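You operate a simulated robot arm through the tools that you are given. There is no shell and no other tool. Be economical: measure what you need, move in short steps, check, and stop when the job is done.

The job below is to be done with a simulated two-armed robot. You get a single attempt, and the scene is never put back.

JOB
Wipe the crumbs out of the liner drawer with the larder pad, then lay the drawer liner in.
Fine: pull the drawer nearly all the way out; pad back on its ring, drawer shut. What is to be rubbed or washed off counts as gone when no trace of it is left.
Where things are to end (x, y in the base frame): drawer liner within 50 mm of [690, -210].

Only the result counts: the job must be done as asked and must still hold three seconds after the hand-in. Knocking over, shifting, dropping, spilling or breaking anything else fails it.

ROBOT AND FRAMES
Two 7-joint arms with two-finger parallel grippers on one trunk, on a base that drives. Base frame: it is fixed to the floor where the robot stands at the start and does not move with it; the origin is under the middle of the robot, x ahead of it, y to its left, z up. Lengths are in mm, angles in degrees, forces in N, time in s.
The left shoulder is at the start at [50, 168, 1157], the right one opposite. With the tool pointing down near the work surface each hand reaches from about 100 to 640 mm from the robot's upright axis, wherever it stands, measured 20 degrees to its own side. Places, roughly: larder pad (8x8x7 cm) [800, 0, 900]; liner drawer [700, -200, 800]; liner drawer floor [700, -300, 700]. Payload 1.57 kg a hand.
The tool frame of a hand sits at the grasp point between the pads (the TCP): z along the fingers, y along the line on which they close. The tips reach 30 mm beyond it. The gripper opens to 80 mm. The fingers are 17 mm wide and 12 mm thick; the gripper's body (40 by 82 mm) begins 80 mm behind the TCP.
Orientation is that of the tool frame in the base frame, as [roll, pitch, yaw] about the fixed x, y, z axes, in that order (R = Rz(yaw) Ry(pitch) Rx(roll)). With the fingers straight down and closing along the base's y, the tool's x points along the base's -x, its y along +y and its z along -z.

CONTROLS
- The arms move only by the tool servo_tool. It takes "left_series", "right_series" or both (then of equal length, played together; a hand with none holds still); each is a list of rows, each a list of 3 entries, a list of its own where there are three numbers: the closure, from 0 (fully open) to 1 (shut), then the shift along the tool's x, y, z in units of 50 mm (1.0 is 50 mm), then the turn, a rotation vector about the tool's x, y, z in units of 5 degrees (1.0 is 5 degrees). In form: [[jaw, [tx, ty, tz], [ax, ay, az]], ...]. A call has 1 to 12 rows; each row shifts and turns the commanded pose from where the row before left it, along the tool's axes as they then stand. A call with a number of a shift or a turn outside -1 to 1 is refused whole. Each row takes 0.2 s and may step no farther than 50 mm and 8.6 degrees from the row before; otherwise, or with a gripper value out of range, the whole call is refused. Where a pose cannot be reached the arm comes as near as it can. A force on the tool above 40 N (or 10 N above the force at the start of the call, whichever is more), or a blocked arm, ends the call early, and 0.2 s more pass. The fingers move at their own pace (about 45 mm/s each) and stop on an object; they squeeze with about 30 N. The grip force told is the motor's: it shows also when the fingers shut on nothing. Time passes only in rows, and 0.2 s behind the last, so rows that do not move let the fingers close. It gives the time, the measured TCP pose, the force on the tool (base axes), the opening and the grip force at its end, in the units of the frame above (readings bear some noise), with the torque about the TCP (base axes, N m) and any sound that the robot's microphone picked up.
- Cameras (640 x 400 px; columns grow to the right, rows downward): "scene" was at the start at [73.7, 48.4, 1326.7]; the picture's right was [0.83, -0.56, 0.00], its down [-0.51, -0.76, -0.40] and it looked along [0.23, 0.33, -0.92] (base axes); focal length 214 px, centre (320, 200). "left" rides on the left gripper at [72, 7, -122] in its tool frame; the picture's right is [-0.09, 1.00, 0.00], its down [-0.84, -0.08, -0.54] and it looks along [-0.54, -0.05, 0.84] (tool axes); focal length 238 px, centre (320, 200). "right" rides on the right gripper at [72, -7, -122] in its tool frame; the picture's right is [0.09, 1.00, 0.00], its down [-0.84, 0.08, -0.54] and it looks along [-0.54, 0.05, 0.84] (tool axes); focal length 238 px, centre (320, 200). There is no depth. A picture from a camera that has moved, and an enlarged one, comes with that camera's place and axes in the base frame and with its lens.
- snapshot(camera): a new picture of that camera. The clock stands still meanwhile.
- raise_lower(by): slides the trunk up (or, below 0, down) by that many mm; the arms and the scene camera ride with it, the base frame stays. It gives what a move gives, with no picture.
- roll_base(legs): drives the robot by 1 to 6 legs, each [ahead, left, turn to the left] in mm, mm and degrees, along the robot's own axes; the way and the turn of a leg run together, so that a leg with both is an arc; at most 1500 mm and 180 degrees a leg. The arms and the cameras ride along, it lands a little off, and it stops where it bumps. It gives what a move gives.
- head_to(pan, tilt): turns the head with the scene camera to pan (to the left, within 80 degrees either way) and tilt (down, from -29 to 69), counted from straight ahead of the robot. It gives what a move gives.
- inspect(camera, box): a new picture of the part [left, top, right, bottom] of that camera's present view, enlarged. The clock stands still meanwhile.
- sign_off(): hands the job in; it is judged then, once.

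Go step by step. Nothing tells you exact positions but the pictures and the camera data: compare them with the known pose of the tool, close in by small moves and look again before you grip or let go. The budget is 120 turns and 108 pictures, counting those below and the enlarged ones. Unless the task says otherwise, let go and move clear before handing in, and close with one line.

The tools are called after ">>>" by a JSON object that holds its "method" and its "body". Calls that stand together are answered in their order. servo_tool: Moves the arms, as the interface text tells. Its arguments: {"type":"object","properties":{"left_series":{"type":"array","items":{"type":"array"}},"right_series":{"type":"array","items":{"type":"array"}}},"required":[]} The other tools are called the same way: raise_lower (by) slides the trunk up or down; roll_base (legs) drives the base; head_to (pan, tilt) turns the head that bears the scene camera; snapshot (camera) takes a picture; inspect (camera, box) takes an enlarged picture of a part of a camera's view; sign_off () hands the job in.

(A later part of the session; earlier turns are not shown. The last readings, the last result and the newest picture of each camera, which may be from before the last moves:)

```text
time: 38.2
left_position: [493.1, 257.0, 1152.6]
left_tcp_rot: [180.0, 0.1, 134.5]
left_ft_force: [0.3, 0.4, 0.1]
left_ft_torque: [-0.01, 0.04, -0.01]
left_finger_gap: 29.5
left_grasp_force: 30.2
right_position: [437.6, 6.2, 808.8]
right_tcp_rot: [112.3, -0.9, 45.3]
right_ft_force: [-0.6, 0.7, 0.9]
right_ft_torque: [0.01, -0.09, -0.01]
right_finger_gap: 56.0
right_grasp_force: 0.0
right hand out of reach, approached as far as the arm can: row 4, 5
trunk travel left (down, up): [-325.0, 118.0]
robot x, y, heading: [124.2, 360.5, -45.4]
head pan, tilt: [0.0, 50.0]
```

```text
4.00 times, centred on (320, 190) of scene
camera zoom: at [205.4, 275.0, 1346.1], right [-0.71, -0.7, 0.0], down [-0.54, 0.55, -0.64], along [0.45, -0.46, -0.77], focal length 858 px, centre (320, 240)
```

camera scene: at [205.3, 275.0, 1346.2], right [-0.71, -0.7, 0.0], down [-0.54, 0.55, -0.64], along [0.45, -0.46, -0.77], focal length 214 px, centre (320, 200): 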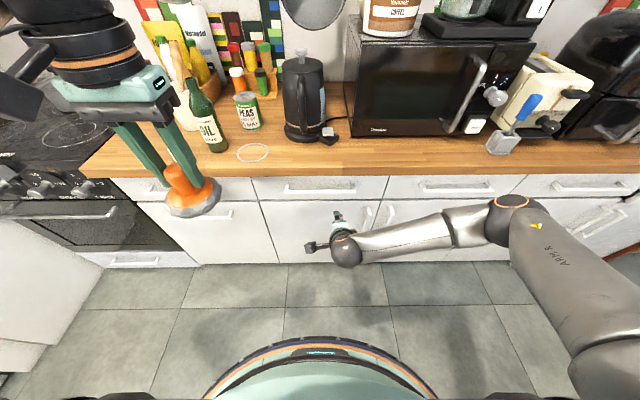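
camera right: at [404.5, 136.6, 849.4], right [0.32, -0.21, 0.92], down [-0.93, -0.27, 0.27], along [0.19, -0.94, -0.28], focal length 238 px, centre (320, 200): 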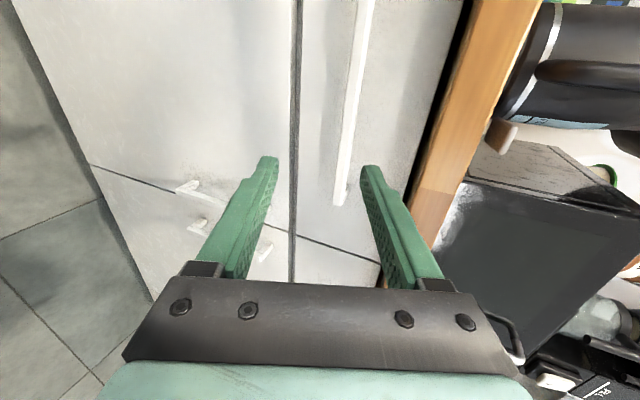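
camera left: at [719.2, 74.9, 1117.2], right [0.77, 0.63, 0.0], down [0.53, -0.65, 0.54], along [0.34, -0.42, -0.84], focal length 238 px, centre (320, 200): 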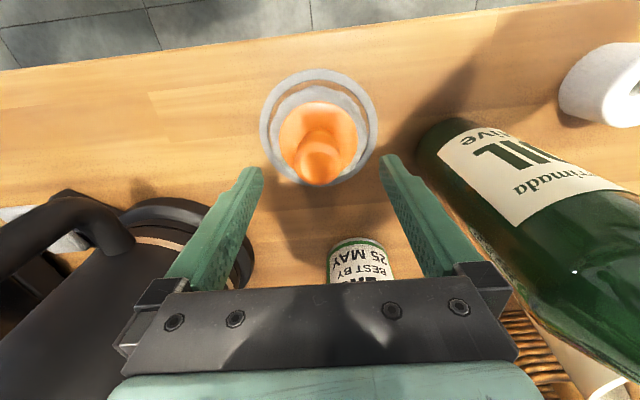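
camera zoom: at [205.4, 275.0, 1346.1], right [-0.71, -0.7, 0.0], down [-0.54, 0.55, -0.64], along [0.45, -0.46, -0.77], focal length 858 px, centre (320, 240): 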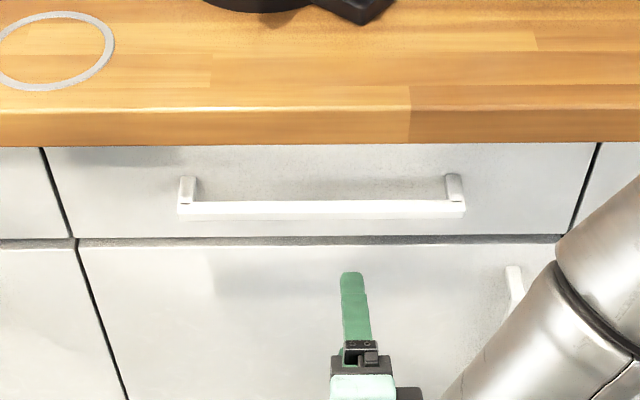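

Handle's right end triangulates to [472,-180,782]; the hand is ~157 mm in front of the bar. Advance most of the way horizontally and check.

>>> {"method": "servo_tool", "body": {"right_series": [[0.3, [0, 0.162, 0.739], [0, 0, 0]], [0.3, [0, 0.162, 0.739], [0, 0, 0]], [0.3, [0, 0.162, 0.739], [0, 0, 0]], [0.3, [0, 0, 0], [0, 0, 0]]]}}

>>> {"method": "snapshot", "body": {"camera": "right"}}

>>> {"method": "inspect", "body": {"camera": "scene", "box": [240, 140, 400, 240]}}

```text
time: 39.2
left_position: [494.1, 256.7, 1151.8]
left_tcp_rot: [-180.0, 0.0, 134.5]
left_ft_force: [-0.1, 0.9, -1.1]
left_ft_torque: [-0.01, -0.02, 0.02]
left_finger_gap: 29.3
left_grasp_force: 29.4
right_position: [520.8, -67.6, 794.6]
right_tcp_rot: [112.5, -0.8, 45.3]
right_ft_force: [0.2, -0.2, -0.4]
right_ft_torque: [-0.01, 0.02, 0.02]
right_finger_gap: 56.1
right_grasp_force: 0.1
right hand out of reach, approached as far as the arm can: row 1, 2
trunk travel left (down, up): [-325.0, 118.0]
robot x, y, heading: [124.7, 358.9, -45.4]
head pan, tilt: [0.0, 50.0]
```

```text
71 pictures are left
camera right: at [488.7, 64.4, 836.0], right [0.33, -0.21, 0.92], down [-0.93, -0.27, 0.27], along [0.19, -0.94, -0.28], focal length 238 px, centre (320, 200)
```

right: 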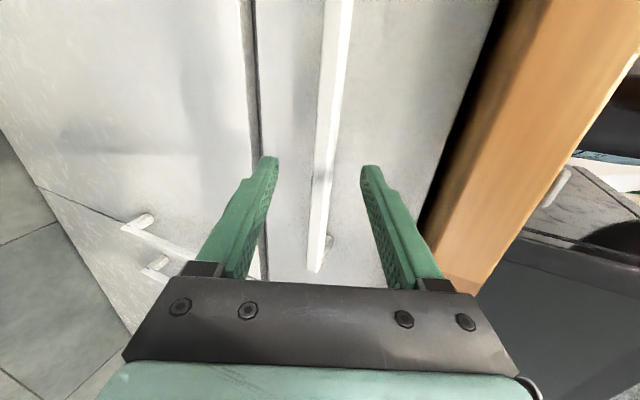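

```text
4.00 times, centred on (320, 190) of scene
camera zoom: at [205.4, 275.1, 1346.2], right [-0.71, -0.7, 0.0], down [-0.54, 0.55, -0.64], along [0.45, -0.46, -0.77], focal length 858 px, centre (320, 240)
```

zoom: 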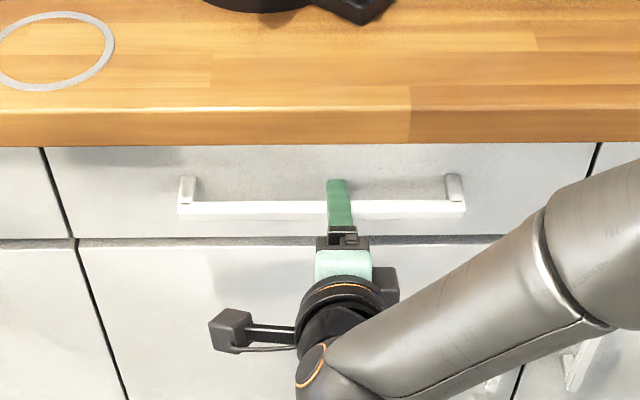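

The bar lies between the fingers; advance the last 38 mm and close.

>>> {"method": "servo_tool", "body": {"right_series": [[0.3, [0, 0.037, 0.396], [0, 0, 0]], [0.3, [0, 0.037, 0.396], [0, 0, 0]], [0.3, [0, 0, 0], [0, 0, 0]], [1, [0, 0, 0], [0, 0, 0]], [1, [0, 0, 0], [0, 0, 0]], [1, [0, 0, 0], [0, 0, 0]], [1, [0, 0, 0], [0, 0, 0]]]}}

>>> {"method": "snapshot", "body": {"camera": "right"}}

```text
time: 40.8
left_position: [493.4, 256.2, 1150.9]
left_tcp_rot: [-179.9, -0.1, 134.4]
left_ft_force: [0.6, -0.7, -0.1]
left_ft_torque: [-0.02, 0.01, 0.03]
left_finger_gap: 29.4
left_grasp_force: 30.1
right_position: [548.4, -95.8, 781.9]
right_tcp_rot: [112.8, -0.8, 45.4]
right_ft_force: [0.3, 0.0, -7.4]
right_ft_torque: [-0.39, 0.1, 0.37]
right_finger_gap: 17.9
right_grasp_force: 29.1
trunk travel left (down, up): [-325.0, 118.0]
robot x, y, heading: [125.0, 359.5, -45.6]
head pan, tilt: [0.0, 50.0]
```

```text
69 pictures are left
camera right: at [516.2, 37.3, 823.3], right [0.33, -0.21, 0.92], down [-0.92, -0.27, 0.27], along [0.19, -0.94, -0.29], focal length 238 px, centre (320, 200)
```

right: 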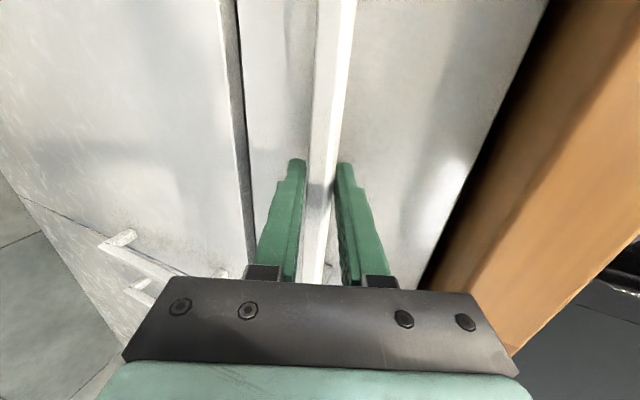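

The handle is gripped. I'll pull by driving backward 150 mm first and check.

>>> {"method": "roll_base", "body": {"legs": [[-150, 0, 0]]}}

>>> {"method": "snapshot", "body": {"camera": "scene"}}

```text
time: 42.2
left_position: [390.3, 360.5, 1152.2]
left_tcp_rot: [179.9, -0.1, 134.4]
left_ft_force: [0.1, 0.2, -0.2]
left_ft_torque: [-0.01, 0.05, -0.01]
left_finger_gap: 29.5
left_grasp_force: 29.3
right_position: [443.7, 9.2, 782.4]
right_tcp_rot: [112.7, -0.9, 45.2]
right_ft_force: [-4.5, -6.7, -15.4]
right_ft_torque: [-0.43, 0.14, 0.58]
right_finger_gap: 17.8
right_grasp_force: 32.3
trunk travel left (down, up): [-325.0, 118.0]
robot x, y, heading: [18.3, 466.0, -45.9]
head pan, tilt: [0.0, 50.0]
```

```text
68 pictures are left
camera scene: at [102.2, 379.5, 1345.9], right [-0.71, -0.7, 0.0], down [-0.54, 0.55, -0.64], along [0.45, -0.46, -0.77], focal length 214 px, centre (320, 200)
```

scene: 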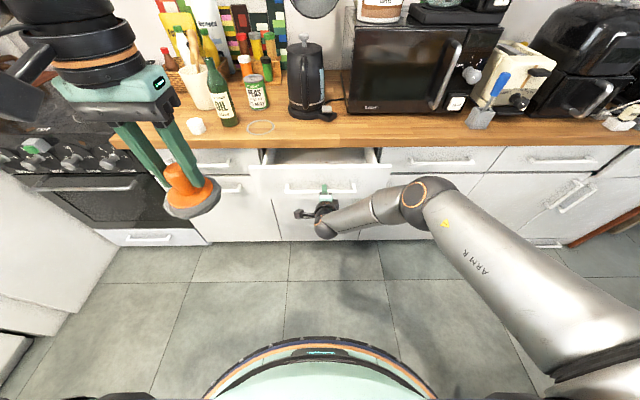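

The drawer is open ~148 mm. Pull further.

>>> {"method": "roll_base", "body": {"legs": [[-150, 0, 0]]}}

>>> {"method": "snapshot", "body": {"camera": "scene"}}

```text
time: 43.6
left_position: [285.3, 469.2, 1150.5]
left_tcp_rot: [180.0, 0.0, 134.5]
left_ft_force: [-0.7, 0.6, -0.1]
left_ft_torque: [-0.02, 0.03, 0.04]
left_finger_gap: 29.6
left_grasp_force: 29.9
right_position: [337.7, 115.1, 782.0]
right_tcp_rot: [112.6, -0.9, 45.0]
right_ft_force: [-9.8, -12.0, -8.8]
right_ft_torque: [-0.57, 0.25, 0.25]
right_finger_gap: 17.9
right_grasp_force: 32.8
trunk travel left (down, up): [-325.0, 118.0]
robot x, y, heading: [-87.8, 571.3, -45.4]
head pan, tilt: [0.0, 50.0]
```

```text
67 pictures are left
camera scene: at [-4.0, 486.9, 1346.0], right [-0.71, -0.7, 0.0], down [-0.54, 0.55, -0.64], along [0.45, -0.46, -0.77], focal length 214 px, centre (320, 200)
```

scene: 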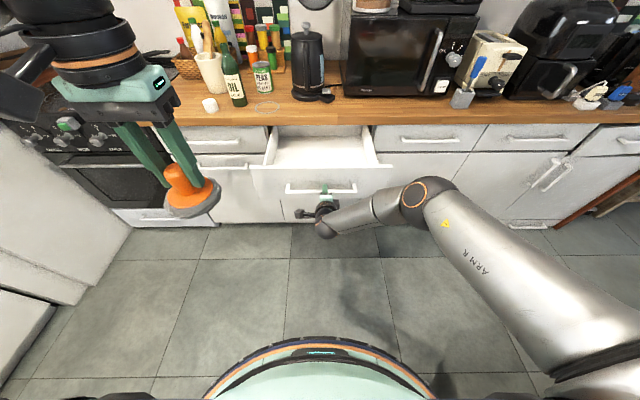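

Opened ~297 mm. Zoom into the drawer interior to see how much remains hidden.

>>> {"method": "inspect", "body": {"camera": "scene", "box": [240, 100, 400, 200]}}

```text
4.00 times, centred on (320, 150) of scene
camera zoom: at [-4.0, 486.9, 1346.0], right [-0.71, -0.7, 0.0], down [-0.54, 0.55, -0.64], along [0.45, -0.46, -0.77], focal length 858 px, centre (320, 400)
```

zoom: 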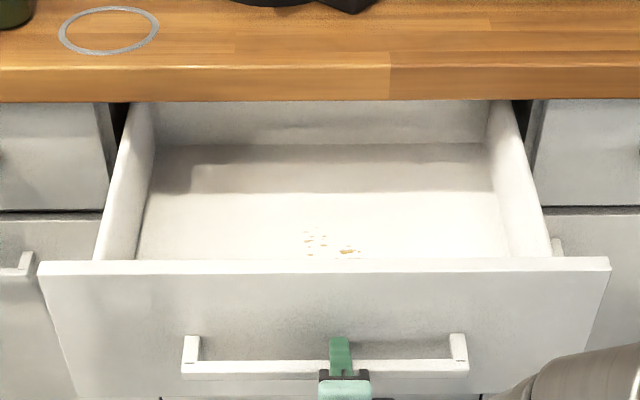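

The whole floor is visible with crumbs near the front centre. Pull gently ~40 mm more with the arm and watch the force.

>>> {"method": "servo_tool", "body": {"right_series": [[1, [0, -0.076, -0.185], [0, 0, 0]], [1, [0, -0.076, -0.185], [0, 0, 0]], [1, [0, -0.076, -0.185], [0, 0, 0]], [1, [0, -0.076, -0.185], [0, 0, 0]], [1, [0, 0, 0], [0, 0, 0]]]}}

>>> {"method": "inspect", "body": {"camera": "scene", "box": [240, 100, 400, 200]}}

```text
time: 44.8
left_position: [285.2, 470.0, 1151.3]
left_tcp_rot: [-179.9, -0.2, 134.5]
left_ft_force: [0.4, 0.5, -0.6]
left_ft_torque: [0.0, -0.04, -0.02]
left_finger_gap: 29.6
left_grasp_force: 30.1
right_position: [309.4, 143.8, 781.4]
right_tcp_rot: [113.2, -0.5, 44.6]
right_ft_force: [-5.2, -4.5, -11.2]
right_ft_torque: [-0.48, 0.19, 0.63]
right_finger_gap: 18.1
right_grasp_force: 32.4
trunk travel left (down, up): [-325.0, 118.0]
robot x, y, heading: [-86.7, 577.2, -45.4]
head pan, tilt: [0.0, 50.0]
```

```text
4.00 times, centred on (320, 150) of scene
camera zoom: at [-3.4, 487.2, 1345.9], right [-0.71, -0.7, 0.0], down [-0.54, 0.55, -0.64], along [0.45, -0.46, -0.77], focal length 858 px, centre (320, 400)
```

zoom: 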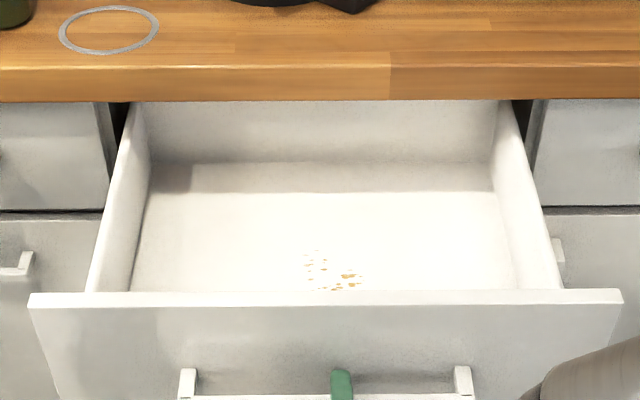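

Open 338 mm, straight along (−1,+1). Release the handle, back the right hand off and raise it out of the way.

>>> {"method": "servo_tool", "body": {"right_series": [[0.3, [0, 0, 0], [0, 0, 0]], [0.3, [0, 0, 0], [0, 0, 0]], [0.3, [0, -0.05, -0.6], [0, 0, 0]], [0.3, [-0.2, -0.1, -0.9], [0, 0, 0]], [0.3, [-0.5, 0.7, -0.4], [0, 0, 0]], [0.3, [-0.5, 0.7, -0.4], [0, 0, 0]], [0.3, [-0.5, 0.7, -0.4], [0, 0, 0]], [0.3, [-0.5, 0.7, -0.4], [0, 0, 0]], [0.3, [-0.5, 0.7, -0.4], [0, 0, 0]], [0.3, [-0.5, 0.7, -0.4], [0, 0, 0]], [0.3, [0, 0, 0], [0, 0, 0]]]}}

>>> {"method": "snapshot", "body": {"camera": "scene"}}

```text
time: 47.2
left_position: [285.1, 469.4, 1151.6]
left_tcp_rot: [-179.9, -0.1, 134.5]
left_ft_force: [-0.6, 0.8, 0.3]
left_ft_torque: [0.02, -0.02, 0.01]
left_finger_gap: 29.6
left_grasp_force: 30.2
right_position: [123.3, 99.3, 1041.9]
right_tcp_rot: [112.7, -0.7, 45.1]
right_ft_force: [0.5, -0.7, 0.4]
right_ft_torque: [0.01, 0.0, 0.02]
right_finger_gap: 55.8
right_grasp_force: 0.0
trunk travel left (down, up): [-325.0, 118.0]
robot x, y, heading: [-86.4, 574.1, -45.6]
head pan, tilt: [0.0, 50.0]
```

```text
64 pictures are left
camera scene: at [-3.1, 488.5, 1346.1], right [-0.71, -0.7, 0.0], down [-0.54, 0.55, -0.64], along [0.45, -0.46, -0.77], focal length 214 px, centre (320, 200)
```

scene: 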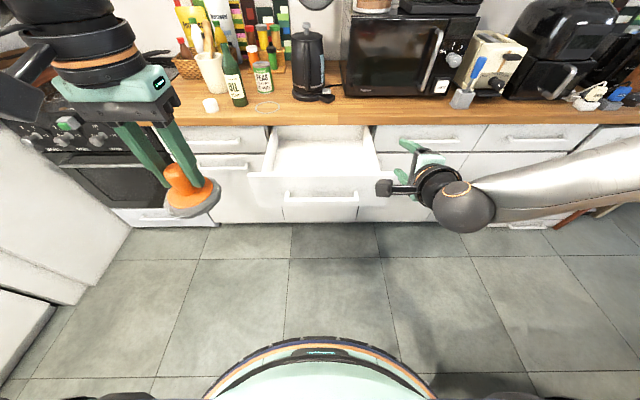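

The drawer is released and stays open. Drive closer (200 ahead, 100 right) and look down into the drawer.

>>> {"method": "roll_base", "body": {"legs": [[200, -100, 0]]}}

>>> {"method": "head_to", "body": {"pan": 10, "tilt": 55}}

>>> {"method": "snapshot", "body": {"camera": "scene"}}

>>> {"method": "snapshot", "body": {"camera": "left"}}

```text
time: 48.9
left_position: [357.4, 257.0, 1150.5]
left_tcp_rot: [180.0, 0.1, 134.7]
left_ft_force: [0.5, -0.1, 0.7]
left_ft_torque: [0.04, -0.01, 0.02]
left_finger_gap: 29.5
left_grasp_force: 30.1
right_position: [193.6, -115.8, 1042.6]
right_tcp_rot: [112.7, -0.7, 45.0]
right_ft_force: [-0.3, -0.6, 0.8]
right_ft_torque: [0.04, 0.0, 0.02]
right_finger_gap: 56.1
right_grasp_force: 0.0
trunk travel left (down, up): [-325.0, 118.0]
robot x, y, heading: [-13.4, 356.8, -45.1]
head pan, tilt: [0.0, 50.0]
```

```text
time: 49.6
left_position: [357.2, 257.3, 1150.5]
left_tcp_rot: [-179.9, 0.0, 134.6]
left_ft_force: [-0.6, -0.2, -0.7]
left_ft_torque: [0.03, -0.01, -0.04]
left_finger_gap: 29.4
left_grasp_force: 29.6
right_position: [195.0, -115.3, 1043.0]
right_tcp_rot: [112.6, -0.8, 45.0]
right_ft_force: [0.2, 0.2, -0.2]
right_ft_torque: [-0.02, -0.01, 0.01]
right_finger_gap: 56.2
right_grasp_force: 0.0
trunk travel left (down, up): [-325.0, 118.0]
robot x, y, heading: [-13.8, 360.5, -45.6]
head pan, tilt: [10.0, 55.0]
```

```text
63 pictures are left
camera scene: at [72.5, 287.6, 1339.7], right [-0.58, -0.81, 0.0], down [-0.67, 0.48, -0.57], along [0.47, -0.33, -0.82], focal length 214 px, centre (320, 200)
```

scene: 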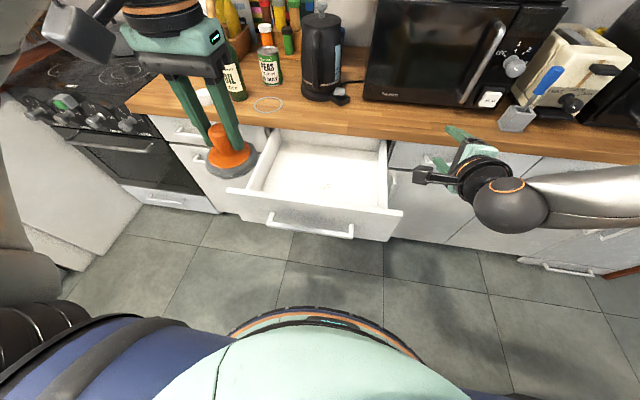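

```text
62 pictures are left
camera left: at [311.6, 312.3, 1273.8], right [0.77, 0.63, 0.0], down [0.53, -0.65, 0.54], along [0.34, -0.42, -0.84], focal length 238 px, centre (320, 200)
```

left: 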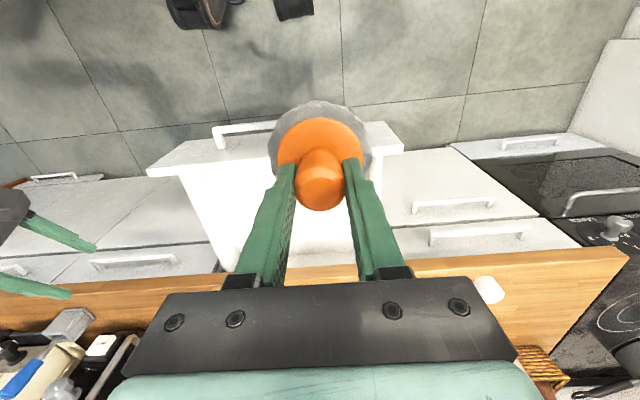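

Now zoom in on the open drawer to locate crumbs and walls.

>>> {"method": "inspect", "body": {"camera": "scene", "box": [220, 110, 420, 235]}}

```text
3.20 times, centred on (320, 172) of scene
camera zoom: at [72.5, 287.6, 1339.7], right [-0.58, -0.81, 0.0], down [-0.67, 0.48, -0.57], along [0.47, -0.33, -0.82], focal length 686 px, centre (320, 288)
```

zoom: 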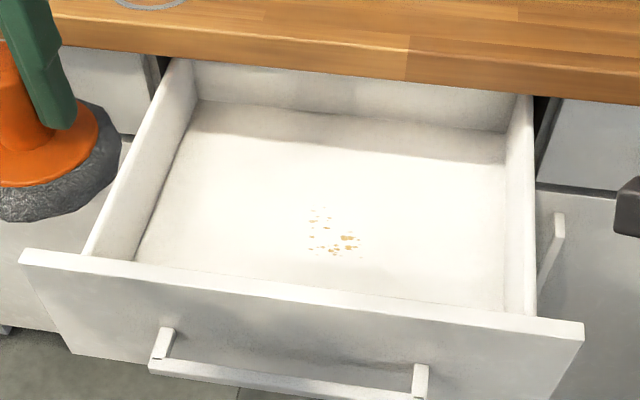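

Crumb patch is ~70×80 mm around [480,-24], floor near z≈720. Drive 80 mm closer and bring the pad above the patch, then lower to just over the drawer.

>>> {"method": "roll_base", "body": {"legs": [[80, 0, 0]]}}

>>> {"method": "servo_tool", "body": {"left_series": [[1, [-0.82, -0.44, 0], [0, 0, 0]], [1, [-0.82, -0.44, 0], [0, 0, 0]], [1, [-0.82, -0.44, 0], [0, 0, 0]], [1, [-0.82, -0.44, 0], [0, 0, 0]], [1, [-0.82, -0.44, 0], [0, 0, 0]], [1, [0, 0, 0.9], [0, 0, 0]], [1, [0, 0, 0.9], [0, 0, 0]], [1, [0, 0, 0.9], [0, 0, 0]], [1, [0, 0, 0.9], [0, 0, 0]], [1, [0, 0, 0.9], [0, 0, 0]], [1, [0, 0, 0], [0, 0, 0]]]}}

>>> {"method": "snapshot", "body": {"camera": "scene"}}

>>> {"method": "snapshot", "body": {"camera": "left"}}

```text
time: 50.7
left_position: [413.6, 200.0, 1151.6]
left_tcp_rot: [-179.8, -0.1, 134.6]
left_ft_force: [1.7, -0.2, -0.2]
left_ft_torque: [0.03, 0.05, -0.01]
left_finger_gap: 29.6
left_grasp_force: 30.0
right_position: [250.1, -171.5, 1042.9]
right_tcp_rot: [112.8, -0.7, 45.0]
right_ft_force: [-0.3, 0.2, -0.7]
right_ft_torque: [0.01, 0.03, 0.0]
right_finger_gap: 56.2
right_grasp_force: 0.0
trunk travel left (down, up): [-325.0, 118.0]
robot x, y, heading: [44.9, 302.0, -45.5]
head pan, tilt: [10.0, 55.0]
```

```text
time: 53.1
left_position: [479.3, -23.6, 925.3]
left_tcp_rot: [-179.9, 0.0, 134.5]
left_ft_force: [0.7, -0.8, 0.8]
left_ft_torque: [0.01, -0.01, 0.0]
left_finger_gap: 29.5
left_grasp_force: 30.3
right_position: [250.1, -171.9, 1043.6]
right_tcp_rot: [112.7, -0.7, 45.0]
right_ft_force: [0.5, 0.2, 0.0]
right_ft_torque: [0.01, -0.01, -0.03]
right_finger_gap: 56.0
right_grasp_force: 0.1
trunk travel left (down, up): [-325.0, 118.0]
robot x, y, heading: [45.1, 305.3, -45.4]
head pan, tilt: [10.0, 55.0]
```

```text
60 pictures are left
camera scene: at [128.2, 231.0, 1339.7], right [-0.58, -0.81, 0.0], down [-0.67, 0.47, -0.57], along [0.47, -0.33, -0.82], focal length 214 px, centre (320, 200)
```

scene: 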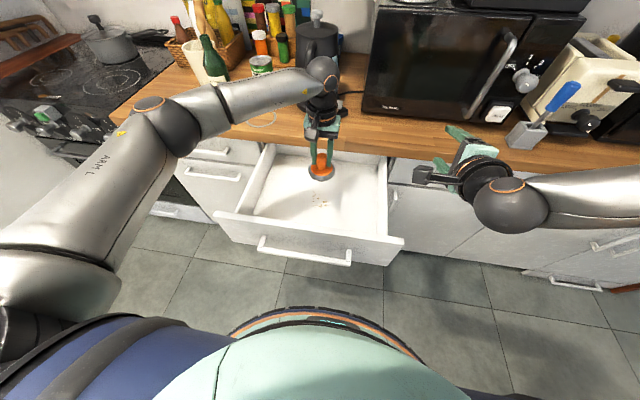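

```text
59 pictures are left
camera left: at [433.1, 31.3, 1047.7], right [0.77, 0.63, 0.0], down [0.53, -0.65, 0.54], along [0.34, -0.42, -0.84], focal length 238 px, centre (320, 200)
```

left: 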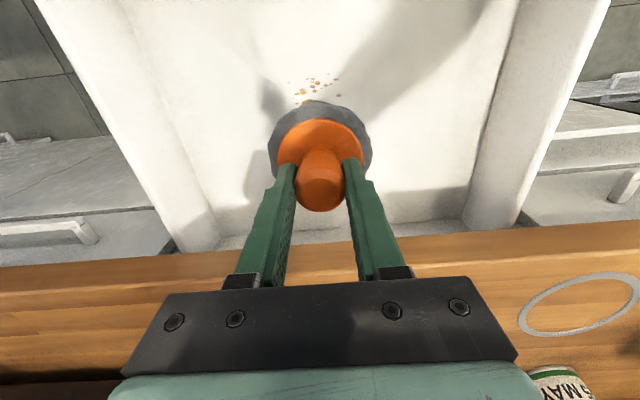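

Triangulating the crumbs from both cameras gives ≈[456,0] with the floor somewhere 745–770. Shift back 29 mm and descend slowly.

>>> {"method": "servo_tool", "body": {"left_series": [[1, [0.58, 0, 0], [0, 0, 0]], [1, [0, 0, 0.3], [0, 0, 0]], [1, [0, 0, 0.3], [0, 0, 0]], [1, [0, 0, 0.3], [0, 0, 0]], [1, [0, 0, 0.2], [0, 0, 0]], [1, [0, 0, 0.2], [0, 0, 0]], [1, [0, 0, 0.2], [0, 0, 0]], [1, [0, 0, 0], [0, 0, 0]]]}}

>>> {"method": "inspect", "body": {"camera": "scene", "box": [220, 120, 420, 245]}}

```text
time: 54.9
left_position: [457.1, -3.0, 851.1]
left_tcp_rot: [-179.9, 0.0, 134.5]
left_ft_force: [0.8, -0.3, -0.4]
left_ft_torque: [0.01, 0.0, 0.02]
left_finger_gap: 29.2
left_grasp_force: 29.8
right_position: [251.2, -171.5, 1042.6]
right_tcp_rot: [112.7, -0.6, 45.0]
right_ft_force: [-0.8, 0.9, -0.7]
right_ft_torque: [0.02, -0.05, 0.0]
right_finger_gap: 55.9
right_grasp_force: 0.1
trunk travel left (down, up): [-325.0, 118.0]
robot x, y, heading: [42.0, 304.7, -45.2]
head pan, tilt: [10.0, 55.0]
```

```text
3.20 times, centred on (320, 182) of scene
camera zoom: at [128.3, 231.0, 1339.6], right [-0.58, -0.81, 0.0], down [-0.67, 0.47, -0.57], along [0.47, -0.33, -0.82], focal length 686 px, centre (320, 256)
```

zoom: 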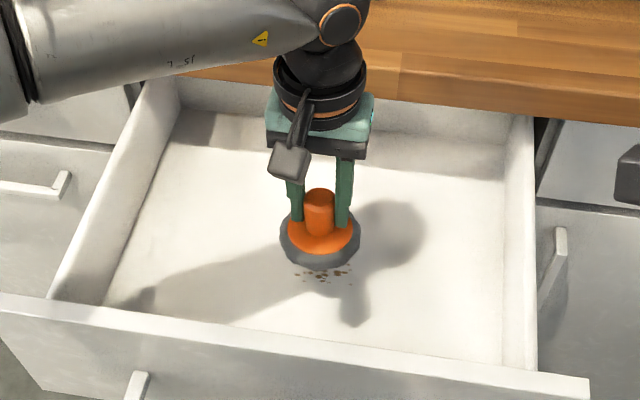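

Still no contact; the pad is above the patch's back side. Continue descending in 8 mm steps.

>>> {"method": "servo_tool", "body": {"left_series": [[1, [0, 0, 0.16], [0, 0, 0]], [1, [0, 0, 0.16], [0, 0, 0]], [1, [0, 0, 0.16], [0, 0, 0]], [1, [0, 0, 0.16], [0, 0, 0]], [1, [0, 0, 0], [0, 0, 0]]]}}

>>> {"method": "inspect", "body": {"camera": "scene", "box": [220, 120, 420, 245]}}

```text
time: 56.1
left_position: [456.9, -2.7, 819.6]
left_tcp_rot: [179.9, 0.0, 134.5]
left_ft_force: [0.3, 0.1, 0.4]
left_ft_torque: [0.0, -0.02, -0.01]
left_finger_gap: 29.1
left_grasp_force: 29.6
right_position: [250.8, -171.9, 1042.5]
right_tcp_rot: [112.7, -0.7, 45.1]
right_ft_force: [-0.5, -0.1, 0.8]
right_ft_torque: [0.0, 0.0, -0.04]
right_finger_gap: 56.0
right_grasp_force: 0.0
trunk travel left (down, up): [-325.0, 118.0]
robot x, y, heading: [42.0, 307.3, -45.6]
head pan, tilt: [10.0, 55.0]
```

```text
3.20 times, centred on (320, 182) of scene
camera zoom: at [128.3, 231.0, 1339.6], right [-0.58, -0.81, 0.0], down [-0.67, 0.47, -0.57], along [0.47, -0.33, -0.82], focal length 686 px, centre (320, 256)
```

zoom: 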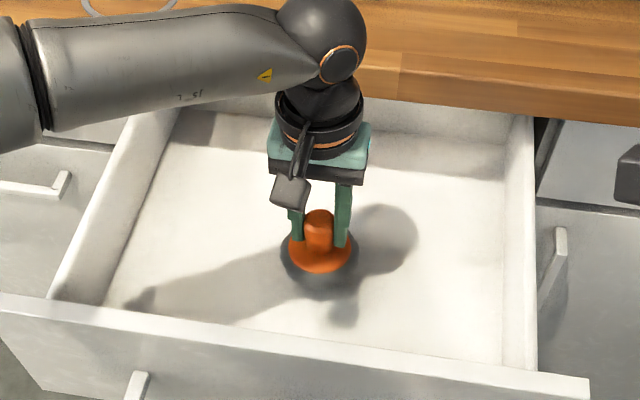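

Continue down to contact.

>>> {"method": "servo_tool", "body": {"left_series": [[1, [0, 0, 0.14], [0, 0, 0]], [1, [0, 0, 0.14], [0, 0, 0]], [1, [0, 0, 0.14], [0, 0, 0]], [1, [0, 0, 0], [0, 0, 0]]]}}

```text
time: 57.1
left_position: [456.6, -3.4, 797.9]
left_tcp_rot: [-179.9, -0.1, 134.7]
left_ft_force: [0.1, -0.7, 1.0]
left_ft_torque: [0.0, 0.01, -0.05]
left_finger_gap: 29.5
left_grasp_force: 29.9
right_position: [249.9, -171.4, 1044.0]
right_tcp_rot: [112.7, -0.7, 45.0]
right_ft_force: [0.6, 0.0, -0.2]
right_ft_torque: [0.01, 0.02, 0.01]
right_finger_gap: 56.0
right_grasp_force: 0.1
trunk travel left (down, up): [-325.0, 118.0]
robot x, y, heading: [43.6, 303.7, -45.5]
head pan, tilt: [10.0, 55.0]
```

>>> {"method": "servo_tool", "body": {"left_series": [[1, [0, 0, 0.1], [0, 0, 0]], [1, [0, 0, 0.1], [0, 0, 0]], [1, [0, 0, 0.1], [0, 0, 0]], [1, [0, 0, 0], [0, 0, 0]]]}}

>>> {"method": "inspect", "body": {"camera": "scene", "box": [220, 120, 420, 245]}}

```text
time: 58.0
left_position: [460.5, -6.3, 793.1]
left_tcp_rot: [-179.6, 0.9, 134.7]
left_ft_force: [2.2, 1.1, 16.3]
left_ft_torque: [0.39, -0.01, -0.01]
left_finger_gap: 29.4
left_grasp_force: 30.1
right_position: [249.6, -170.0, 1043.3]
right_tcp_rot: [112.7, -0.7, 45.1]
right_ft_force: [0.4, 0.2, 0.5]
right_ft_torque: [0.0, 0.02, -0.02]
right_finger_gap: 55.9
right_grasp_force: 0.1
trunk travel left (down, up): [-325.0, 118.0]
robot x, y, heading: [38.2, 303.9, -45.5]
head pan, tilt: [10.0, 55.0]
stopped in row 4 (left hand): the force on the tool passed its limit (the readings are from after the stop); the commanded pose is now the measured one
```

```text
3.20 times, centred on (320, 182) of scene
camera zoom: at [128.2, 231.5, 1339.5], right [-0.58, -0.81, 0.0], down [-0.67, 0.47, -0.57], along [0.47, -0.33, -0.82], focal length 686 px, centre (320, 256)
```

zoom: 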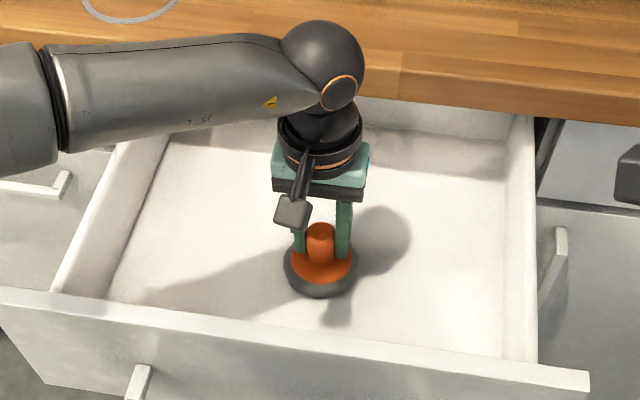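

Contact at TCP z≈793 with ~16 N, pad right on the patch. Now scrub in overlapping strokes.

>>> {"method": "servo_tool", "body": {"left_series": [[1, [0.4, 0, 0], [0, 0, 0]], [1, [0.4, 0, 0], [0, 0, 0]], [1, [0, 0.5, 0], [0, 0, 0]], [1, [-0.4, 0, 0], [0, 0, 0]], [1, [-0.4, 0, 0], [0, 0, 0]], [1, [-0.4, 0, 0], [0, 0, 0]], [1, [-0.4, 0, 0], [0, 0, 0]], [1, [0, -0.5, 0], [0, 0, 0]], [1, [0, -0.5, 0], [0, 0, 0]], [1, [0.4, 0, 0], [0, 0, 0]], [1, [0.4, 0, 0], [0, 0, 0]], [1, [0.4, 0, 0], [0, 0, 0]]]}}

>>> {"method": "servo_tool", "body": {"left_series": [[1, [0.4, 0, 0], [0, 0, 0]], [1, [0, 0.5, 0], [0, 0, 0]], [1, [-0.4, 0, 0], [0, 0, 0]], [1, [-0.4, 0, 0], [0, 0, 0]], [1, [-0.4, 0, 0], [0, 0, 0]], [1, [0, 0.5, 0], [0, 0, 0]], [1, [0.4, 0, 0], [0, 0, 0]], [1, [0.4, 0, 0], [0, 0, 0]], [1, [0, -0.5, 0], [0, 0, 0]], [1, [0, -0.5, 0], [0, 0, 0]], [1, [-0.4, 0, 0], [0, 0, 0]], [1, [0, 0.5, 0], [0, 0, 0]]]}}

>>> {"method": "inspect", "body": {"camera": "scene", "box": [220, 120, 420, 245]}}

```text
time: 60.6
left_position: [427.3, -7.9, 791.6]
left_tcp_rot: [-179.6, 1.0, 134.6]
left_ft_force: [7.8, 9.1, 37.9]
left_ft_torque: [0.35, 0.0, -0.06]
left_finger_gap: 29.6
left_grasp_force: 30.2
right_position: [247.9, -168.7, 1044.8]
right_tcp_rot: [112.5, -0.7, 45.1]
right_ft_force: [-0.4, 0.0, 0.8]
right_ft_torque: [-0.01, 0.02, 0.03]
right_finger_gap: 56.0
right_grasp_force: 0.1
trunk travel left (down, up): [-325.0, 118.0]
robot x, y, heading: [42.3, 301.5, -45.3]
head pan, tilt: [10.0, 55.0]
```

```text
time: 63.2
left_position: [453.8, -8.2, 791.7]
left_tcp_rot: [-179.1, 0.9, 134.4]
left_ft_force: [-7.8, -7.6, 24.0]
left_ft_torque: [-0.13, -0.16, -0.07]
left_finger_gap: 29.1
left_grasp_force: 29.9
right_position: [248.2, -169.4, 1043.4]
right_tcp_rot: [112.5, -0.7, 45.0]
right_ft_force: [0.7, -0.3, 0.0]
right_ft_torque: [-0.05, 0.01, -0.01]
right_finger_gap: 56.0
right_grasp_force: 0.1
trunk travel left (down, up): [-325.0, 118.0]
robot x, y, heading: [40.1, 296.6, -45.3]
head pan, tilt: [10.0, 55.0]
```

```text
3.20 times, centred on (320, 182) of scene
camera zoom: at [126.3, 232.2, 1339.8], right [-0.58, -0.81, 0.0], down [-0.67, 0.47, -0.58], along [0.47, -0.33, -0.82], focal length 686 px, centre (320, 256)
```

zoom: 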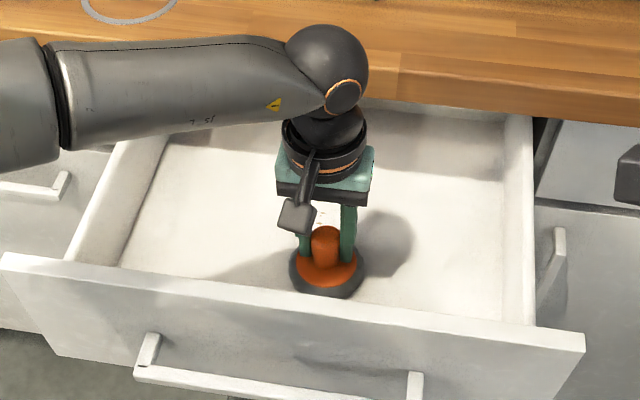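

The drawer was dragged in by friction somewhat. Lift the pad and inspect what's left.

>>> {"method": "servo_tool", "body": {"left_series": [[1, [0, 0, -0.5], [0, 0, 0]], [1, [0, 0, -0.9], [0, 0, 0]], [1, [0, 0, -0.9], [0, 0, 0]], [1, [0, 0, -0.9], [0, 0, 0]], [1, [0, 0.9, 0], [0, 0, 0]], [1, [0, 0.9, 0], [0, 0, 0]], [1, [0, 0.9, 0], [0, 0, 0]], [1, [0, 0, 0], [0, 0, 0]]]}}

>>> {"method": "inspect", "body": {"camera": "scene", "box": [250, 140, 410, 240]}}

```text
time: 65.0
left_position: [555.7, 94.5, 948.2]
left_tcp_rot: [-179.6, 0.6, 134.6]
left_ft_force: [0.2, -0.4, -0.3]
left_ft_torque: [0.01, 0.0, -0.03]
left_finger_gap: 29.3
left_grasp_force: 29.5
right_position: [250.7, -172.2, 1043.7]
right_tcp_rot: [112.7, -0.7, 45.0]
right_ft_force: [0.6, 0.0, -0.1]
right_ft_torque: [0.02, 0.01, -0.04]
right_finger_gap: 56.2
right_grasp_force: 0.1
trunk travel left (down, up): [-325.0, 118.0]
robot x, y, heading: [42.5, 306.4, -45.5]
head pan, tilt: [10.0, 55.0]
```

```text
4.00 times, centred on (330, 190) of scene
camera zoom: at [128.2, 230.9, 1339.6], right [-0.58, -0.81, 0.0], down [-0.67, 0.47, -0.57], along [0.47, -0.33, -0.82], focal length 858 px, centre (280, 240)
```

zoom: 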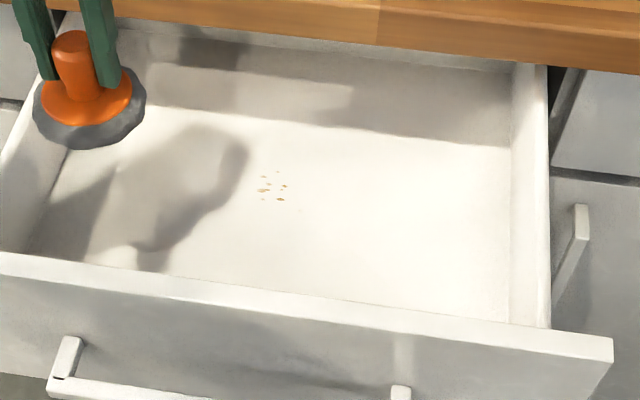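

A few crumbs remain at ≈[532,-48] now (drawer shifted in ~45 mm). I'll use only lateral strokes there, since the drawer can't shift sideways.

>>> {"method": "servo_tool", "body": {"left_series": [[1, [-0.57, -0.51, 0], [0, 0, 0]], [1, [-0.57, -0.51, 0], [0, 0, 0]], [1, [-0.57, -0.51, 0], [0, 0, 0]], [1, [0, 0, 0.8], [0, 0, 0]], [1, [0, 0, 0.8], [0, 0, 0]], [1, [0, 0, 0.8], [0, 0, 0]], [1, [0, 0, 0.4], [0, 0, 0]], [1, [0, 0, 0], [0, 0, 0]]]}}

>>> {"method": "inspect", "body": {"camera": "scene", "box": [250, 140, 410, 240]}}

```text
time: 66.6
left_position: [565.3, -29.0, 829.7]
left_tcp_rot: [-179.4, 2.2, 134.8]
left_ft_force: [-5.2, 4.5, 21.1]
left_ft_torque: [-0.54, -1.09, 0.14]
left_finger_gap: 29.4
left_grasp_force: 29.6
right_position: [248.5, -169.9, 1044.7]
right_tcp_rot: [112.6, -0.7, 45.1]
right_ft_force: [-0.5, 0.2, -0.3]
right_ft_torque: [0.0, 0.01, 0.02]
right_finger_gap: 56.1
right_grasp_force: 0.1
trunk travel left (down, up): [-325.0, 118.0]
robot x, y, heading: [37.8, 302.3, -45.7]
head pan, tilt: [10.0, 55.0]
stopped in row 8 (left hand): the force on the tool passed its limit (the readings are from after the stop); the commanded pose is now the measured one
```

```text
4.00 times, centred on (330, 190) of scene
camera zoom: at [126.5, 232.6, 1340.1], right [-0.58, -0.82, 0.0], down [-0.67, 0.47, -0.57], along [0.47, -0.33, -0.82], focal length 858 px, centre (280, 240)
```

zoom: 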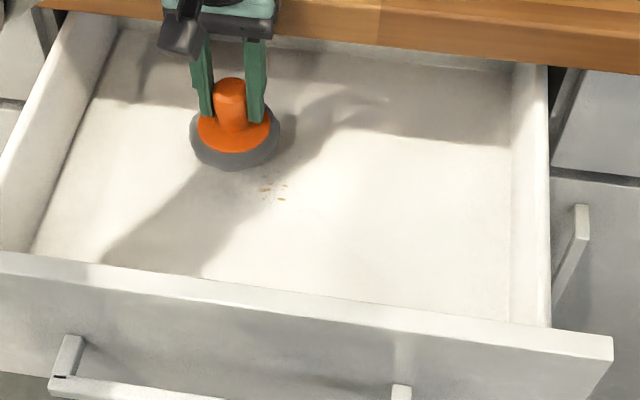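

The hand touched the worktop edge, so the drawer must come out again. I'll lift, move back, lower to just above the floor and push the front panel outward with the pad's side.

>>> {"method": "servo_tool", "body": {"left_series": [[1, [0.2, 0, -0.6], [0, 0, 0]], [1, [0.8, -0.4, 0], [0, 0, 0]], [1, [0.8, -0.4, 0], [0, 0, 0]], [1, [0, 0, 0.6], [0, 0, 0]], [1, [0, 0, 0.56], [0, 0, 0]], [1, [0.4, 0, 0], [0, 0, 0]], [1, [0.4, 0, 0], [0, 0, 0]], [1, [0.4, 0, 0], [0, 0, 0]], [1, [0.4, 0, 0], [0, 0, 0]], [1, [0.4, 0, 0], [0, 0, 0]], [1, [0, 0, 0], [0, 0, 0]]]}}

>>> {"method": "inspect", "body": {"camera": "scene", "box": [230, 130, 390, 230]}}

```text
time: 69.0
left_position: [404.3, 76.1, 792.9]
left_tcp_rot: [-179.5, 2.1, 134.9]
left_ft_force: [6.1, -6.7, 22.7]
left_ft_torque: [0.15, 0.01, -0.02]
left_finger_gap: 29.4
left_grasp_force: 30.1
right_position: [250.0, -171.0, 1043.3]
right_tcp_rot: [112.6, -0.8, 45.1]
right_ft_force: [0.5, -0.3, -0.6]
right_ft_torque: [0.02, -0.01, -0.02]
right_finger_gap: 56.3
right_grasp_force: 0.0
trunk travel left (down, up): [-325.0, 118.0]
robot x, y, heading: [42.7, 300.3, -45.4]
head pan, tilt: [10.0, 55.0]
```

```text
4.00 times, centred on (310, 180) of scene
camera zoom: at [127.6, 231.4, 1339.8], right [-0.58, -0.82, 0.0], down [-0.67, 0.47, -0.57], along [0.47, -0.33, -0.82], focal length 858 px, centre (360, 280)
```

zoom: 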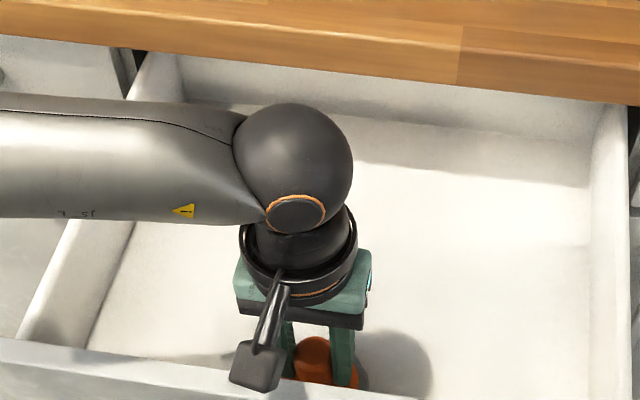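

The drawer came out again (even a little farther). Lift the pad aside and look.

>>> {"method": "servo_tool", "body": {"left_series": [[1, [-0.1, 0, -0.5], [0, 0, 0]], [1, [0, 0, -0.9], [0, 0, 0]], [1, [0, 0, -0.9], [0, 0, 0]], [1, [0, 0.8, -0.5], [0, 0, 0]], [1, [0, 0.9, 0], [0, 0, 0]], [1, [0, 0.9, 0], [0, 0, 0]], [1, [0, 0.9, 0], [0, 0, 0]], [1, [0, 0, 0], [0, 0, 0]]]}}

>>> {"method": "inspect", "body": {"camera": "scene", "box": [230, 140, 390, 240]}}

```text
time: 70.8
left_position: [528.4, 204.2, 928.7]
left_tcp_rot: [-179.6, 1.7, 134.8]
left_ft_force: [-0.9, -0.6, -0.5]
left_ft_torque: [-0.04, -0.02, 0.01]
left_finger_gap: 29.6
left_grasp_force: 30.3
right_position: [250.6, -170.7, 1043.1]
right_tcp_rot: [112.8, -0.6, 45.1]
right_ft_force: [-0.4, -0.1, 0.4]
right_ft_torque: [0.01, 0.03, 0.02]
right_finger_gap: 56.1
right_grasp_force: 0.2
trunk travel left (down, up): [-325.0, 118.0]
robot x, y, heading: [42.7, 302.2, -45.6]
head pan, tilt: [10.0, 55.0]
```

```text
4.00 times, centred on (310, 190) of scene
camera zoom: at [128.3, 231.0, 1339.6], right [-0.58, -0.82, 0.0], down [-0.67, 0.47, -0.57], along [0.47, -0.33, -0.82], focal length 858 px, centre (360, 240)
```

zoom: 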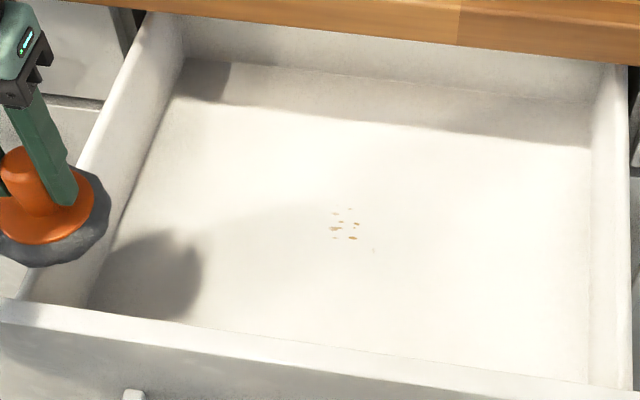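

Remaining crumbs at ≈[502,-19]. Approach 40 mm to the side, level the pad, press, and stroke laterally.

>>> {"method": "servo_tool", "body": {"left_series": [[1, [0, 0, -0.5], [0, 0.34, 0]], [1, [-0.69, -0.68, 0], [0, 0, 0]], [1, [-0.69, -0.68, 0], [0, 0, 0]], [1, [-0.69, -0.68, 0], [0, 0, 0]], [1, [-0.69, -0.68, 0], [0, 0, 0]], [1, [0, 0, 0.8], [0, 0, 0]], [1, [0, 0, 0.8], [0, 0, 0]], [1, [0, 0, 0.8], [0, 0, 0]], [1, [0, 0, 0.4], [0, 0, 0]], [1, [0, 0, 0.25], [0, 0, 0]], [1, [0, 0, 0], [0, 0, 0]]]}}

>>> {"method": "servo_tool", "body": {"left_series": [[1, [0, 0, 0.1], [0, 0, 0]], [1, [0, -0.4, 0.08], [0, 0, 0]], [1, [0, -0.4, 0], [0, 0, 0]], [1, [0, -0.4, 0], [0, 0, 0]], [1, [0, -0.4, 0], [0, 0, 0]], [1, [0, 0.4, 0], [0, 0, 0]], [1, [0, 0.4, 0], [0, 0, 0]], [1, [0, 0.4, 0], [0, 0, 0]], [1, [0, 0.4, 0], [0, 0, 0]], [1, [0, -0.4, 0], [0, 0, 0]], [1, [0, -0.4, 0], [0, 0, 0]]]}}

>>> {"method": "inspect", "body": {"camera": "scene", "box": [230, 140, 390, 240]}}

```text
time: 73.2
left_position: [528.1, 6.9, 802.2]
left_tcp_rot: [-179.6, 0.1, 134.8]
left_ft_force: [-0.2, -0.3, 0.2]
left_ft_torque: [0.0, 0.0, -0.02]
left_finger_gap: 29.5
left_grasp_force: 29.9
right_position: [250.5, -172.5, 1042.1]
right_tcp_rot: [112.7, -0.7, 45.1]
right_ft_force: [-0.7, -0.3, 0.0]
right_ft_torque: [-0.02, 0.04, -0.04]
right_finger_gap: 56.0
right_grasp_force: 0.1
trunk travel left (down, up): [-325.0, 118.0]
robot x, y, heading: [42.5, 306.6, -45.3]
head pan, tilt: [10.0, 55.0]
```

```text
time: 75.6
left_position: [500.1, -19.9, 795.1]
left_tcp_rot: [-179.6, -0.1, 134.8]
left_ft_force: [0.9, 0.1, -0.2]
left_ft_torque: [0.0, 0.0, 0.02]
left_finger_gap: 29.4
left_grasp_force: 29.9
right_position: [251.2, -172.1, 1043.7]
right_tcp_rot: [112.6, -0.7, 45.1]
right_ft_force: [-0.7, 0.5, -0.8]
right_ft_torque: [-0.01, 0.01, 0.03]
right_finger_gap: 55.7
right_grasp_force: 0.0
trunk travel left (down, up): [-325.0, 118.0]
robot x, y, heading: [36.4, 301.4, -45.3]
head pan, tilt: [10.0, 55.0]
```

```text
4.00 times, centred on (310, 190) of scene
camera zoom: at [128.3, 231.0, 1339.6], right [-0.58, -0.82, 0.0], down [-0.67, 0.47, -0.57], along [0.47, -0.33, -0.82], focal length 858 px, centre (360, 240)
```

zoom: 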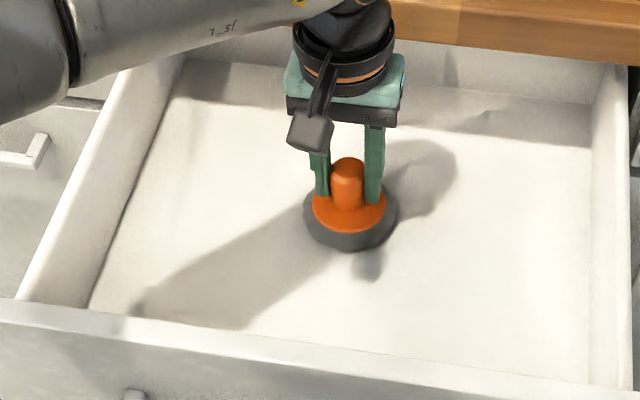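

No contact yet at z 795. Press 8 mm deeper and repeat lateral strokes.

>>> {"method": "servo_tool", "body": {"left_series": [[1, [0, 0, 0.1], [0, 0, 0]], [1, [0, -0.4, 0.06], [0, 0, 0]], [1, [0, -0.4, 0], [0, 0, 0]], [1, [0, 0.4, 0], [0, 0, 0]], [1, [0, 0.4, 0], [0, 0, 0]], [1, [0, 0.4, 0], [0, 0, 0]], [1, [0, 0.4, 0], [0, 0, 0]], [1, [0, -0.4, 0], [0, 0, 0]], [1, [0, -0.4, 0], [0, 0, 0]], [1, [0, -0.4, 0], [0, 0, 0]], [1, [0, 0.4, 0], [0, 0, 0]]]}}

>>> {"method": "servo_tool", "body": {"left_series": [[1, [0.3, 0, -0.3], [0, 0, 0]], [1, [0, 0, 0.35], [0, 0, 0]], [1, [0, -0.4, 0], [0, 0, 0]], [1, [0, 0.4, 0], [0, 0, 0]], [1, [0, 0.4, 0], [0, 0, 0]], [1, [0, 0.4, 0], [0, 0, 0]], [1, [0, -0.4, 0], [0, 0, 0]], [1, [0, -0.4, 0], [0, 0, 0]], [1, [0, 0, 0], [0, 0, 0]]]}}

>>> {"method": "servo_tool", "body": {"left_series": [[1, [-0.6, 0, -0.4], [0, 0, 0]], [1, [0, 0, 0.45], [0, 0, 0]], [1, [0, -0.4, 0], [0, 0, 0]], [1, [0, 0.4, 0], [0, 0, 0]], [1, [0, 0.4, 0], [0, 0, 0]], [1, [0, 0.4, 0], [0, 0, 0]], [1, [0, -0.4, 0], [0, 0, 0]], [1, [0, -0.4, 0], [0, 0, 0]], [1, [0, 0, 0], [0, 0, 0]]]}}

```text
time: 77.4
left_position: [527.3, -3.0, 792.1]
left_tcp_rot: [-179.9, 0.8, 135.1]
left_ft_force: [2.8, 0.2, 13.2]
left_ft_torque: [0.08, 0.03, -0.08]
left_finger_gap: 29.3
left_grasp_force: 30.0
right_position: [250.7, -170.4, 1042.3]
right_tcp_rot: [112.7, -0.7, 45.1]
right_ft_force: [0.0, 0.1, 0.1]
right_ft_torque: [0.01, -0.04, -0.03]
right_finger_gap: 55.7
right_grasp_force: 0.0
trunk travel left (down, up): [-325.0, 118.0]
robot x, y, heading: [40.4, 300.2, -45.2]
head pan, tilt: [10.0, 55.0]
stopped in row 8 (left hand): the force on the tool passed its limit (the readings are from after the stop); the commanded pose is now the measured one
```

```text
time: 79.4
left_position: [519.6, 11.3, 791.8]
left_tcp_rot: [179.8, 1.0, 135.3]
left_ft_force: [11.3, 8.1, 27.9]
left_ft_torque: [0.05, -0.24, 0.08]
left_finger_gap: 29.5
left_grasp_force: 30.7
right_position: [250.7, -169.8, 1043.5]
right_tcp_rot: [112.5, -0.7, 45.1]
right_ft_force: [-0.2, 1.0, 0.2]
right_ft_torque: [0.04, -0.03, -0.04]
right_finger_gap: 56.0
right_grasp_force: 0.1
trunk travel left (down, up): [-325.0, 118.0]
robot x, y, heading: [43.8, 303.6, -45.3]
head pan, tilt: [10.0, 55.0]
```

```text
time: 81.0
left_position: [564.0, 6.7, 792.4]
left_tcp_rot: [179.3, 1.3, 135.7]
left_ft_force: [2.9, 1.0, 15.3]
left_ft_torque: [-0.12, 0.27, -0.04]
left_finger_gap: 29.4
left_grasp_force: 30.1
right_position: [251.4, -169.8, 1042.3]
right_tcp_rot: [112.7, -0.7, 45.2]
right_ft_force: [0.0, -0.3, -0.7]
right_ft_torque: [0.01, 0.01, 0.0]
right_finger_gap: 56.0
right_grasp_force: 0.1
trunk travel left (down, up): [-325.0, 118.0]
robot x, y, heading: [41.4, 303.4, -45.5]
head pan, tilt: [10.0, 55.0]
stopped in row 8 (left hand): the force on the tool passed its limit (the readings are from after the stop); the commanded pose is now the measured one
```

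Strokes done under pressure; lift and inspect again.

>>> {"method": "servo_tool", "body": {"left_series": [[1, [0, 0, -0.5], [0, 0, 0]], [1, [0, 0, -0.9], [0, 0, 0]], [1, [0, 0, -0.9], [0, 0, 0]], [1, [0, 0, -0.9], [0, 0, 0]], [1, [0, 0.9, 0], [0, 0, 0]], [1, [0, 0.9, 0], [0, 0, 0]], [1, [0, 0.9, 0], [0, 0, 0]], [1, [0, 0, 0], [0, 0, 0]]]}}

>>> {"method": "inspect", "body": {"camera": "scene", "box": [230, 140, 390, 240]}}

```text
time: 82.8
left_position: [655.6, 105.7, 951.6]
left_tcp_rot: [179.1, 1.0, 135.7]
left_ft_force: [0.1, -0.3, -0.8]
left_ft_torque: [-0.02, -0.02, -0.01]
left_finger_gap: 29.3
left_grasp_force: 29.9
right_position: [251.9, -170.6, 1042.6]
right_tcp_rot: [112.7, -0.7, 45.2]
right_ft_force: [-0.1, 0.3, 0.8]
right_ft_torque: [0.0, 0.06, 0.03]
right_finger_gap: 56.0
right_grasp_force: 0.0
trunk travel left (down, up): [-325.0, 118.0]
robot x, y, heading: [41.1, 304.2, -45.5]
head pan, tilt: [10.0, 55.0]
```

```text
4.00 times, centred on (310, 190) of scene
camera zoom: at [128.5, 231.4, 1339.6], right [-0.58, -0.82, 0.0], down [-0.67, 0.47, -0.57], along [0.47, -0.33, -0.82], focal length 858 px, centre (360, 240)
```

zoom: 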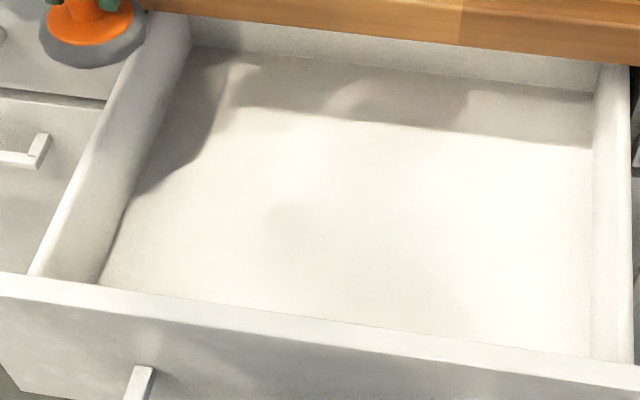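

The floor looks clean. Enlarge more to check for faint traces, including the front.

>>> {"method": "inspect", "body": {"camera": "scene", "box": [285, 165, 365, 220]}}

>>> {"method": "snapshot", "body": {"camera": "left"}}

```text
7.27 times, centred on (325, 192) of scene
camera zoom: at [128.5, 231.4, 1339.6], right [-0.58, -0.82, 0.0], down [-0.67, 0.47, -0.57], along [0.47, -0.33, -0.82], focal length 1560 px, centre (284, 254)
```

zoom: 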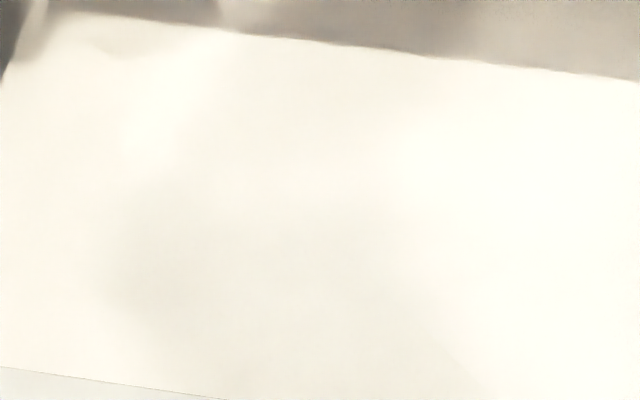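

```text
47 pictures are left
camera left: at [607.3, 160.5, 1072.5], right [0.76, 0.65, 0.01], down [0.53, -0.64, 0.55], along [0.37, -0.41, -0.83], focal length 238 px, centre (320, 200)
```

left: 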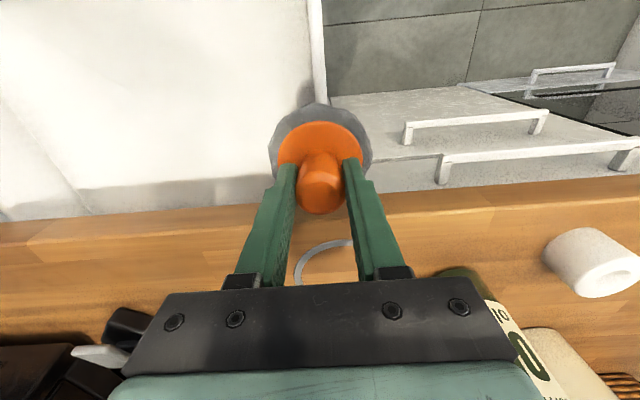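

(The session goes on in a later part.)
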